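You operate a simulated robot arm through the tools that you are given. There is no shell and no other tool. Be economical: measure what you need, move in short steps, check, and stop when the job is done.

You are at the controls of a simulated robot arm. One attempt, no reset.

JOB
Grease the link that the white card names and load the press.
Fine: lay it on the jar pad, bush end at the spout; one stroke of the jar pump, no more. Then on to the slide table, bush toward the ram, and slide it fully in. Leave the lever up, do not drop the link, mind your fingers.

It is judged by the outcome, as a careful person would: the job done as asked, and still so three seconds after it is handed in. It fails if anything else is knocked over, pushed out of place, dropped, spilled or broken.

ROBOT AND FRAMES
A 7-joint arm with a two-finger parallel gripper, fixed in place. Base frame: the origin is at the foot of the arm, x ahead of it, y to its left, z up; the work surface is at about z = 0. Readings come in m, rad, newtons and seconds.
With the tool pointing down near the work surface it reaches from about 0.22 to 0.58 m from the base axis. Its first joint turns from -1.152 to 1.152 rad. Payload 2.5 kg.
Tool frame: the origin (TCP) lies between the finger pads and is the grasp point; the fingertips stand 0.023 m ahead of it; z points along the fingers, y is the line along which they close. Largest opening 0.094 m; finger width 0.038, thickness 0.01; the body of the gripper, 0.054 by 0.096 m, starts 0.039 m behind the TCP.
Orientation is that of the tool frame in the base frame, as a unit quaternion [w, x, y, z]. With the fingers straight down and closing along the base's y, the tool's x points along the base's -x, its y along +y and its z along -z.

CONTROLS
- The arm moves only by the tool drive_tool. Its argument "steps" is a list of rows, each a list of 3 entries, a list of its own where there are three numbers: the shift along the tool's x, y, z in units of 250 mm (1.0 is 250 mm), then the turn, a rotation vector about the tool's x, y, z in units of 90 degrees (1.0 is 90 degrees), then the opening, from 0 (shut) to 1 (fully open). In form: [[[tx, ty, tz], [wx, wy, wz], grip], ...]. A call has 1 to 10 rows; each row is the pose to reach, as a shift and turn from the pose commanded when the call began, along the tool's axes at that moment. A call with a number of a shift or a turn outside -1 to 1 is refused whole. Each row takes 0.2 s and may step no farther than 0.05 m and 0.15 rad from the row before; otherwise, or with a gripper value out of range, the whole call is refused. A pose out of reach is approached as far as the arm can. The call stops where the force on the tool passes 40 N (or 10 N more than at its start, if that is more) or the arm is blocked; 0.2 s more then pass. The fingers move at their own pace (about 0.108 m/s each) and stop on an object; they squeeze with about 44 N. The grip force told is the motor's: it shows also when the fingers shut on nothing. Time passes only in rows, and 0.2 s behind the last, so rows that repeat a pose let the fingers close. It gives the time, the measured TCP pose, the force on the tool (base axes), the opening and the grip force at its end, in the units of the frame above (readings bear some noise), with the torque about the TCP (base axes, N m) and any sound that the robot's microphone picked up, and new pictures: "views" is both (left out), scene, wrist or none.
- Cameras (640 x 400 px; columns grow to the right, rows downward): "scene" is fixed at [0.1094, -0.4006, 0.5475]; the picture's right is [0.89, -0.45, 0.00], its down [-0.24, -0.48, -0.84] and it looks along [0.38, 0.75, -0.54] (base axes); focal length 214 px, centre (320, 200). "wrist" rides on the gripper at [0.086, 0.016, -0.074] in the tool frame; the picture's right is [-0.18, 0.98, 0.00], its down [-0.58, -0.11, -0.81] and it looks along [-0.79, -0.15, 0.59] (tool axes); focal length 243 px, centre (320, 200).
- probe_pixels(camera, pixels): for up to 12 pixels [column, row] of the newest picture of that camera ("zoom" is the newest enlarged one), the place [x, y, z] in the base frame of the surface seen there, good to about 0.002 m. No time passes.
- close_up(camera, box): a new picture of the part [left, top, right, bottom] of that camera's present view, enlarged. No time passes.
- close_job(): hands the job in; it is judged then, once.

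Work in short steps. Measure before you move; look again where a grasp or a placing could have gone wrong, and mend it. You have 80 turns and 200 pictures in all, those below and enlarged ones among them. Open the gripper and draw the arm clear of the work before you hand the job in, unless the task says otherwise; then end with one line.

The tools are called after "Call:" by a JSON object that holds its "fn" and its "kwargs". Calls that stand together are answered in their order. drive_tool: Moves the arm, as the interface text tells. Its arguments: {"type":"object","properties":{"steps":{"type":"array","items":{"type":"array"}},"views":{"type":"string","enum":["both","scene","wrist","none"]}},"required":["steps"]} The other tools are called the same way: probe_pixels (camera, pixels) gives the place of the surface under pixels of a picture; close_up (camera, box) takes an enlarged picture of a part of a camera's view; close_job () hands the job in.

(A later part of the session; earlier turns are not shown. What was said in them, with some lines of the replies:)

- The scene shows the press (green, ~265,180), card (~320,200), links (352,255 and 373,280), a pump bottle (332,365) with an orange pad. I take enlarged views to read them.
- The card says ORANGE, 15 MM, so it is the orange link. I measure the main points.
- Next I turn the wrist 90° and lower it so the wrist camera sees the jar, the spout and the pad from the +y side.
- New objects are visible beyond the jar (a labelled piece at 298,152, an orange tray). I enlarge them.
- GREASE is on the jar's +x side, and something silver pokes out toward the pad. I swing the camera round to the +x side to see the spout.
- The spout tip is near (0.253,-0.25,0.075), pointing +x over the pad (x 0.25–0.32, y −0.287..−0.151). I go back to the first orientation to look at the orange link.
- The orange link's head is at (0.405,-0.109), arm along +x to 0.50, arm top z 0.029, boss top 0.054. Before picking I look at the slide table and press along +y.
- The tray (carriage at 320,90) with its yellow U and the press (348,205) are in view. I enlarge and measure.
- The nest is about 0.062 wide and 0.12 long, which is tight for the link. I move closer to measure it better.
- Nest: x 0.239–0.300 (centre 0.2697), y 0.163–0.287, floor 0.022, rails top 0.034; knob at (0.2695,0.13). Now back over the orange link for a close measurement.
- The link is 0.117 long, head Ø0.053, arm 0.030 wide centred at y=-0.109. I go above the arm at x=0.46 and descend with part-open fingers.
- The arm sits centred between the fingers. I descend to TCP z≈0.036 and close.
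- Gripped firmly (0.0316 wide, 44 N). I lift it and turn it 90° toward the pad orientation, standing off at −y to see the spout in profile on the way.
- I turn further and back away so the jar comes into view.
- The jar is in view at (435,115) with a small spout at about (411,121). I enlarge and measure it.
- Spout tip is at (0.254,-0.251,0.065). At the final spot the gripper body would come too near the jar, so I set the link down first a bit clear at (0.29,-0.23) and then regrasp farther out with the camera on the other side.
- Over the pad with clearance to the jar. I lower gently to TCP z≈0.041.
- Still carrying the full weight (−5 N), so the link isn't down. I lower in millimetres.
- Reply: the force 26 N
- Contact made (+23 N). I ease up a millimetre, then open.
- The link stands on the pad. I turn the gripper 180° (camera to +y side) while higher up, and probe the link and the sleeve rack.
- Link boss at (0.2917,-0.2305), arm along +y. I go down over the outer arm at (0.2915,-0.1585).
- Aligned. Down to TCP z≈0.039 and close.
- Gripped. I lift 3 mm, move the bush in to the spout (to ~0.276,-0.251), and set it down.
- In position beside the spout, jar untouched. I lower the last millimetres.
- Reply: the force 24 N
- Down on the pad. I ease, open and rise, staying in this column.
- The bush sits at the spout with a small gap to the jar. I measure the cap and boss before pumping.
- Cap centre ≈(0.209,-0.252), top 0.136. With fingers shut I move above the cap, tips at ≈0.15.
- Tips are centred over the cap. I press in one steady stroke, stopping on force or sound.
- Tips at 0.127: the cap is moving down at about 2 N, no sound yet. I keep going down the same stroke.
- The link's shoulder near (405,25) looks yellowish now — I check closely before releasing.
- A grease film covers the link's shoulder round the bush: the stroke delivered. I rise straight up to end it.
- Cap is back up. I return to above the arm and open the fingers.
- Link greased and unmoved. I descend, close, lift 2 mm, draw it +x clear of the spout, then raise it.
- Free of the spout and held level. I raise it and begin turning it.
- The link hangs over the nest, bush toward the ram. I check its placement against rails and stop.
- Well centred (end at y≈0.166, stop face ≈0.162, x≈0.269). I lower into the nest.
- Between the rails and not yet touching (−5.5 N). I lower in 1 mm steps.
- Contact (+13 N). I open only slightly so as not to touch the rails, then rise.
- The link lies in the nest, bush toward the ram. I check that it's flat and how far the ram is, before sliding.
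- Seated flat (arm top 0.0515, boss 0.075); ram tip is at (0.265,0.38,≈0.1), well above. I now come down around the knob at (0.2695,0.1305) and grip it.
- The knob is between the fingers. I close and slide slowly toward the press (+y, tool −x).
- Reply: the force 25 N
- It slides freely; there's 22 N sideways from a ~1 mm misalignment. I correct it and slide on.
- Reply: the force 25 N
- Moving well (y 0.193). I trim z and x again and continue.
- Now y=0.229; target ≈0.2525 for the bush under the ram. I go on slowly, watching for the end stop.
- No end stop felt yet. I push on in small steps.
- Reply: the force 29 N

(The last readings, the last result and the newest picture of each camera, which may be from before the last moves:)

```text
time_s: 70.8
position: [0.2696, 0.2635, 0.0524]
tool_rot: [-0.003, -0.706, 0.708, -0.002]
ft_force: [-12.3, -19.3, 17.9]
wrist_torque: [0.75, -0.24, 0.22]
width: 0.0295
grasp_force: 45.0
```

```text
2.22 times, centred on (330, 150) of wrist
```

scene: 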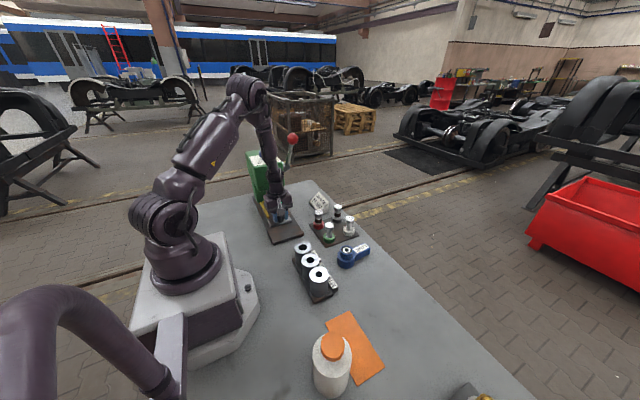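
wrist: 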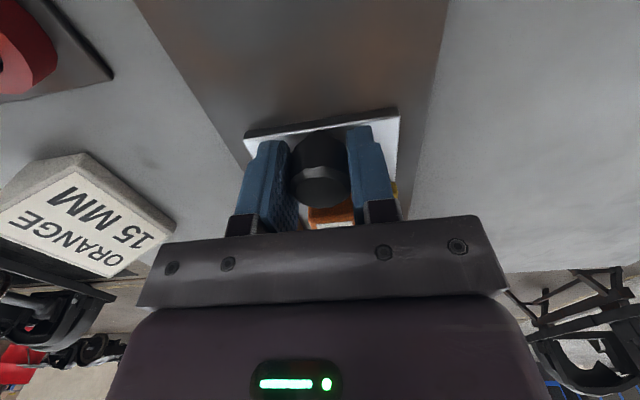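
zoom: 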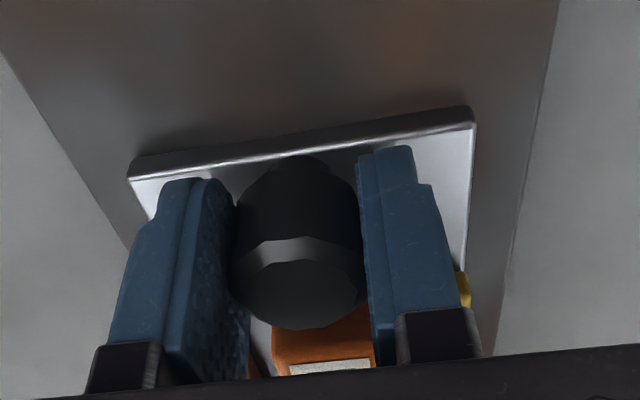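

Resistance (−19 N in y) at y=0.2635. I check whether it's the slide's end stop or my gripper near the press.

Call:
{"fn": "close_up", "kwargs": {"camera": "scene", "box": [240, 140, 310, 240]}}

Call:
{"fn": "probe_pixels", "kwargs": {"camera": "scene", "pixels": [[264, 185], [266, 195], [258, 198], [268, 205], [262, 202], [264, 215], [272, 185], [278, 190], [276, 200], [259, 206]]}}

```text
4.00 times, centred on (275, 190) of scene
```

zoom: 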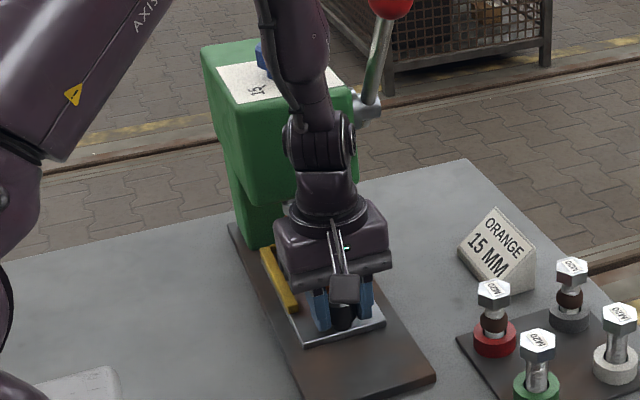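

```text
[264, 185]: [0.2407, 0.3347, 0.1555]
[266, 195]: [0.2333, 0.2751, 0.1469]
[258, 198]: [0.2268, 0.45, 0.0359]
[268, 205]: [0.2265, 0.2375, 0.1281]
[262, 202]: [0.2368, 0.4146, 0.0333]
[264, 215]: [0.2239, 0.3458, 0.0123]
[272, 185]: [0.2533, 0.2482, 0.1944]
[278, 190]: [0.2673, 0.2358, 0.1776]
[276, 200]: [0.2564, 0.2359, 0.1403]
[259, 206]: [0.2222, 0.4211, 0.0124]
```

The bush (≈y 0.391) should now be under the ram (axis ≈0.39). I open, rise slightly back from the press and look without the arm in the way.

Call:
{"fn": "drive_tool", "kwargs": {"steps": [[[0.02, 0, 0], [0, 0, 0], 0.2], [[0.02, 0, 0], [0, 0, 0], 0.5], [[0.02, 0, 0], [0, 0, 0], 0.5], [[0.02, 0, -0.12], [0, 0, 0], 0.5], [[0.12, 0, -0.2], [0, 0, 0], 0.5], [[0.28, 0, -0.3], [0, 0, 0], 0.5], [[0.45, 0, -0.4], [0, 0, 0], 0.5], [[0.6, 0, -0.5], [0, 0, 0], 0.5], [[0.75, 0, -0.5], [0, 0, 0], 0.5]]}}

Call:
{"fn": "close_up", "kwargs": {"camera": "wrist", "box": [230, 40, 430, 230]}}

Call:
{"fn": "close_up", "kwargs": {"camera": "scene", "box": [230, 140, 310, 240]}}

```text
time_s: 72.8
position: [0.2684, 0.0778, 0.1796]
tool_rot: [0.001, -0.707, 0.707, 0.0]
ft_force: [0.3, -1.3, -0.3]
wrist_torque: [0.04, -0.01, -0.02]
width: 0.047
grasp_force: 0.0
```

scene: 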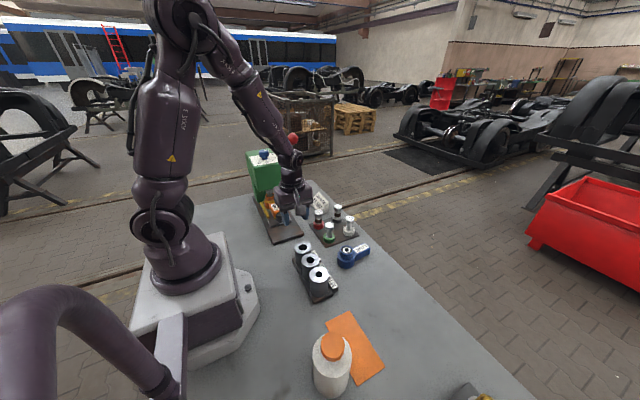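
wrist: 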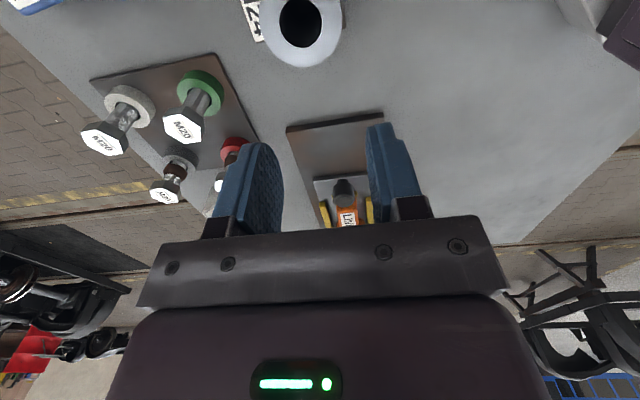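

```text
2.11 times, centred on (330, 135) of wrist
```

zoom: 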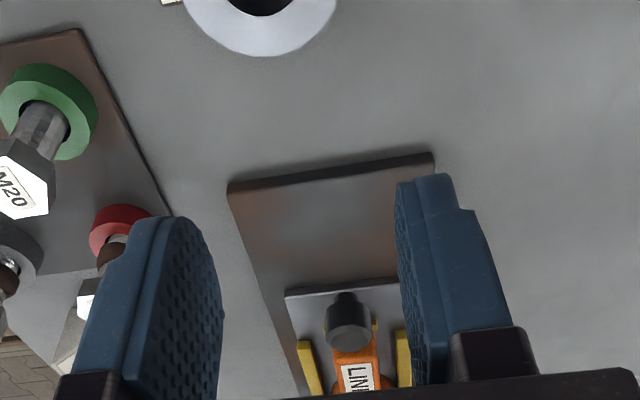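

```text
4.00 times, centred on (270, 190) of scene
```

zoom: 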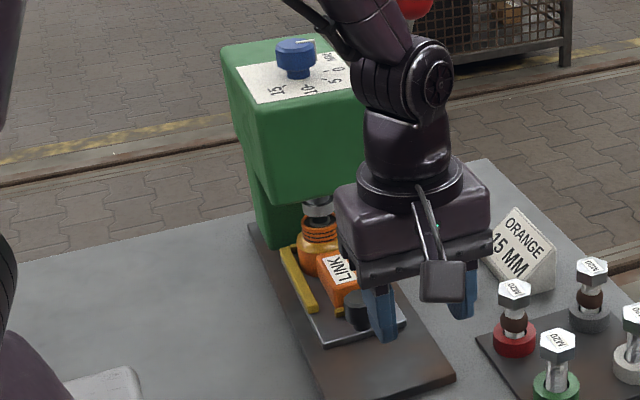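

The bush is under the ram, but my release eased it back a few mm. I measure the knob, then push it home from behind with shut fingers, keeping the wrist farther from the press.

Call:
{"fn": "probe_pixels", "kwargs": {"camera": "scene", "pixels": [[274, 215], [276, 219], [270, 200], [269, 198], [270, 192], [272, 189]]}}

Call:
{"fn": "probe_pixels", "kwargs": {"camera": "wrist", "pixels": [[344, 186], [344, 197], [325, 177], [335, 192], [354, 192]]}}

```text
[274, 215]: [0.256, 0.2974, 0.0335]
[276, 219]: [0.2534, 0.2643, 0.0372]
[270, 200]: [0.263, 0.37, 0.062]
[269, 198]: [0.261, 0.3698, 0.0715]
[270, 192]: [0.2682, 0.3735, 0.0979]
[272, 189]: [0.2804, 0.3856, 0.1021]
```

```text
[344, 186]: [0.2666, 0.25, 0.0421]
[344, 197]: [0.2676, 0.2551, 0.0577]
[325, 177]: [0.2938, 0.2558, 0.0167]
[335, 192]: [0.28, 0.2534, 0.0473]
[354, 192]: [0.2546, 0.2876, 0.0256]
```

Knob's rear face is at y≈0.249. I shut the fingers, come down behind it at y=0.21.

Call:
{"fn": "drive_tool", "kwargs": {"steps": [[[-0.13, 0, 0], [0, 0, 0], 0], [[-0.26, 0, 0], [0, 0, 0], 0], [[-0.4, 0, 0], [0, 0, 0], 0], [[-0.53, 0, 0.1], [0, 0, 0], 0], [[-0.53, 0, 0.25], [0, 0, 0], 0], [[-0.53, 0, 0.4], [0, 0, 0], 0], [[-0.53, 0, 0.495], [0, 0, 0], 0], [[-0.56, 0, 0.495], [0, 0, 0], 0], [[-0.59, 0, 0.495], [0, 0, 0], 0]]}}

```text
time_s: 74.8
position: [0.2699, 0.2261, 0.0538]
tool_rot: [0.0, -0.707, 0.707, 0.0]
ft_force: [-0.3, -0.5, 0.2]
wrist_torque: [-0.03, 0.02, 0.0]
width: 0.0
grasp_force: 42.7
```

scene: 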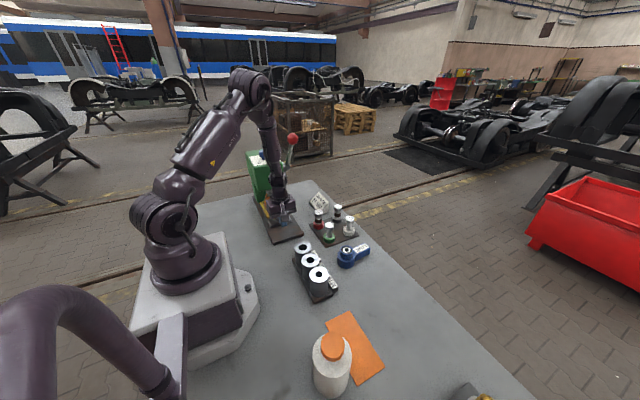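
wrist: 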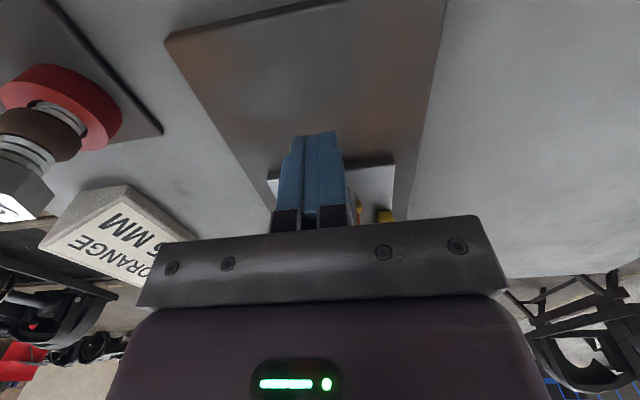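

Just behind the knob with no contact yet. I push in small steps until it stops.

Call:
{"fn": "drive_tool", "kwargs": {"steps": [[[-0.01, 0, 0], [0, 0, 0], 0], [[-0.018, 0, 0], [0, 0, 0], 0], [[-0.026, 0, 0], [0, 0, 0], 0], [[-0.032, 0, 0], [0, 0, 0], 0]], "views": "none"}}

```text
time_s: 75.8
position: [0.2695, 0.2304, 0.0532]
tool_rot: [-0.004, -0.706, 0.708, -0.002]
ft_force: [-2.5, -20.3, 11.3]
wrist_torque: [0.27, 0.02, 0.09]
width: 0.0
grasp_force: 42.5
```

Blocked at −20 N with the knob at the same place as before, wrist well away from the press. One firmer nudge to confirm it's the end stop.

Call:
{"fn": "drive_tool", "kwargs": {"steps": [[[-0.008, 0, 0], [0, 0, 0], 0], [[-0.012, 0, 0], [0, 0, 0], 0]], "views": "none"}}

```text
time_s: 76.2
position: [0.2696, 0.23, 0.0528]
tool_rot: [-0.005, -0.705, 0.709, -0.003]
ft_force: [-1.1, -3.4, 2.2]
wrist_torque: [0.04, 0.02, -0.01]
width: 0.0
grasp_force: 42.2
stopped in row 2: the force on the tool passed its limit at 41 N (the readings are from after the stop); the commanded pose is now the measured one
```

End stop confirmed (41 N, no movement). I back straight off, rise and withdraw.

Call:
{"fn": "drive_tool", "kwargs": {"steps": [[[0.04, 0, 0], [0, 0, 0], 0], [[0.1, 0, 0], [0, 0, 0], 0], [[0.12, 0, -0.12], [0, 0, 0], 0.2], [[0.16, 0, -0.3], [0, 0, 0], 0.5], [[0.3, 0, -0.45], [0, 0, 0], 0.5], [[0.45, -0.05, -0.6], [0, 0, 0], 0.5], [[0.6, -0.1, -0.75], [0, 0, 0], 0.5], [[0.75, -0.15, -0.85], [0, 0, 0], 0.5], [[0.9, -0.2, -0.95], [0, 0, 0], 0.5]]}}

Call:
{"fn": "close_up", "kwargs": {"camera": "wrist", "box": [230, 40, 430, 240]}}

Call:
{"fn": "close_up", "kwargs": {"camera": "scene", "box": [220, 120, 320, 250]}}

Call:
{"fn": "close_up", "kwargs": {"camera": "scene", "box": [280, 290, 420, 400]}}

```text
refused: row 5 steps farther than a row can; nothing moved
```

```text
2.00 times, centred on (330, 140) of wrist
```

zoom: 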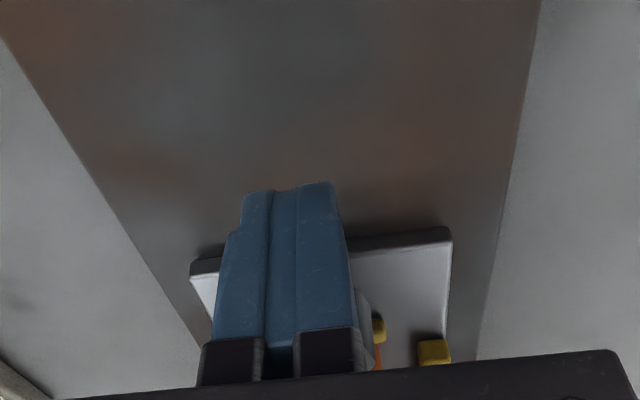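

```text
3.08 times, centred on (270, 185) of scene
```

zoom: 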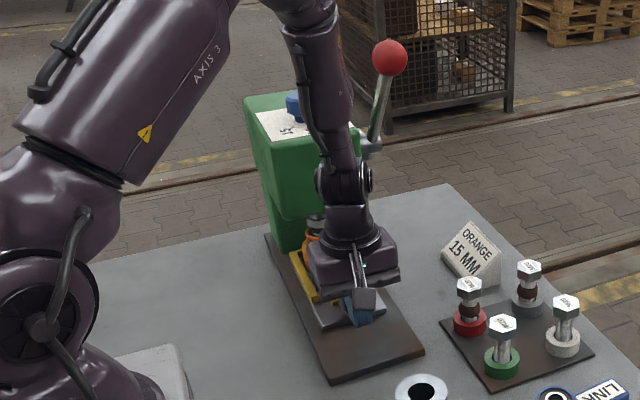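

```text
3.64 times, centred on (350, 345) of scene
```

zoom: 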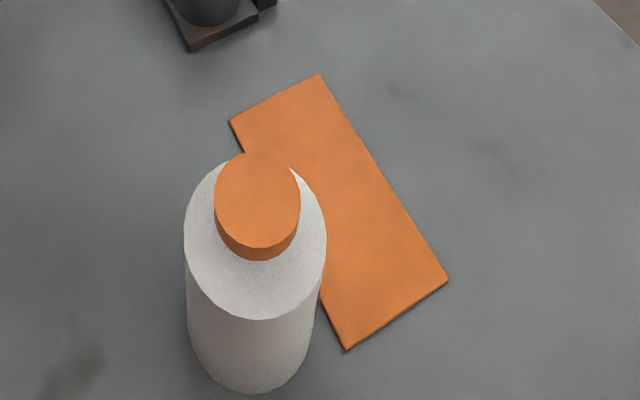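

The move was refused because a row was too large; jar and pad look fine. I withdraw with smaller steps.

Call:
{"fn": "drive_tool", "kwargs": {"steps": [[[0.04, 0, 0], [0, 0, 0], 0], [[0.1, 0, 0], [0, 0, 0], 0], [[0.12, 0, -0.12], [0, 0, 0], 0.2], [[0.16, 0, -0.27], [0, 0, 0], 0.5], [[0.26, 0, -0.4], [0, 0, 0], 0.5], [[0.38, -0.05, -0.5], [0, 0, 0], 0.5], [[0.5, -0.1, -0.6], [0, 0, 0], 0.5], [[0.63, -0.15, -0.7], [0, 0, 0], 0.5], [[0.76, -0.2, -0.8], [0, 0, 0], 0.5], [[0.9, -0.25, -0.88], [0, 0, 0], 0.5]]}}

Call:
{"fn": "close_up", "kwargs": {"camera": "wrist", "box": [230, 40, 430, 240]}}

Call:
{"fn": "close_up", "kwargs": {"camera": "scene", "box": [220, 120, 320, 250]}}

```text
time_s: 78.5
position: [0.3306, 0.0095, 0.2742]
tool_rot: [-0.006, -0.707, 0.708, -0.002]
ft_force: [0.3, 0.2, -0.1]
wrist_torque: [-0.01, -0.02, 0.02]
width: 0.0469
grasp_force: 0.0
```

scene: 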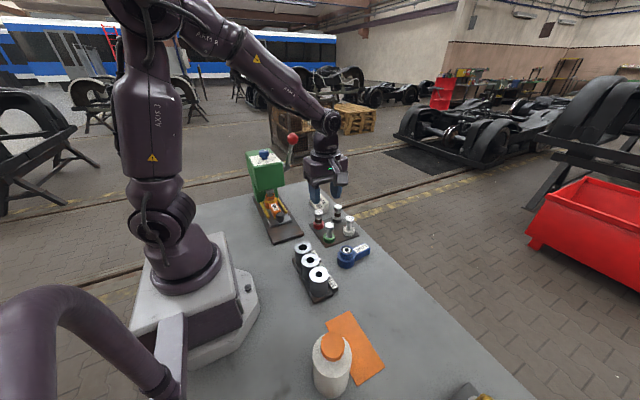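
wrist: 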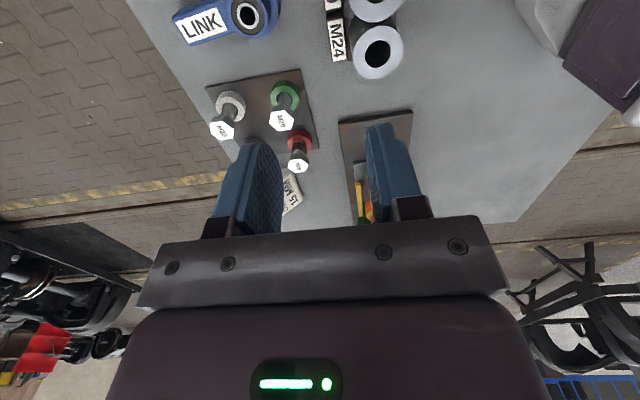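

```text
2.00 times, centred on (330, 140) of wrist
```

zoom: 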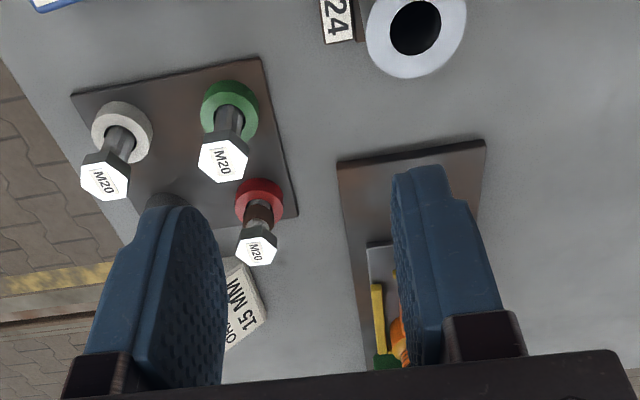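

```text
3.08 times, centred on (270, 185) of scene
```

zoom: 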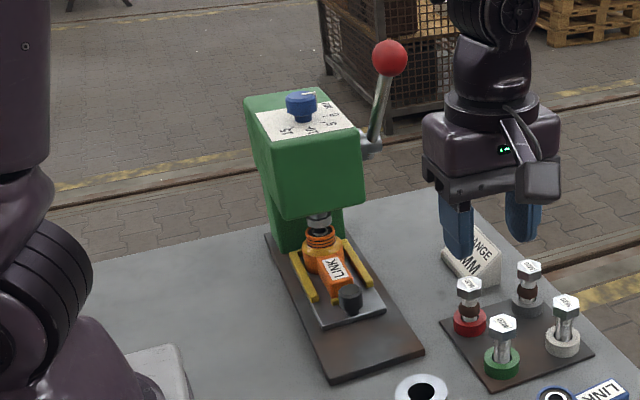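

The link sits bush-forward under the ram, the slide is against its stop, the lever is up, and nothing else looks disturbed. The arm is clear and the gripper open, so I hand in.

Call:
{"fn": "close_job", "kwargs": {}}

```text
The job is handed in.
```

I greased the orange link with one stroke of the jar pump and loaded it on the slide table, bush toward the ram and slid in to the end stop. The lever is still up; I left the press dial alone, since the card's "15 MM" was not part of the job.
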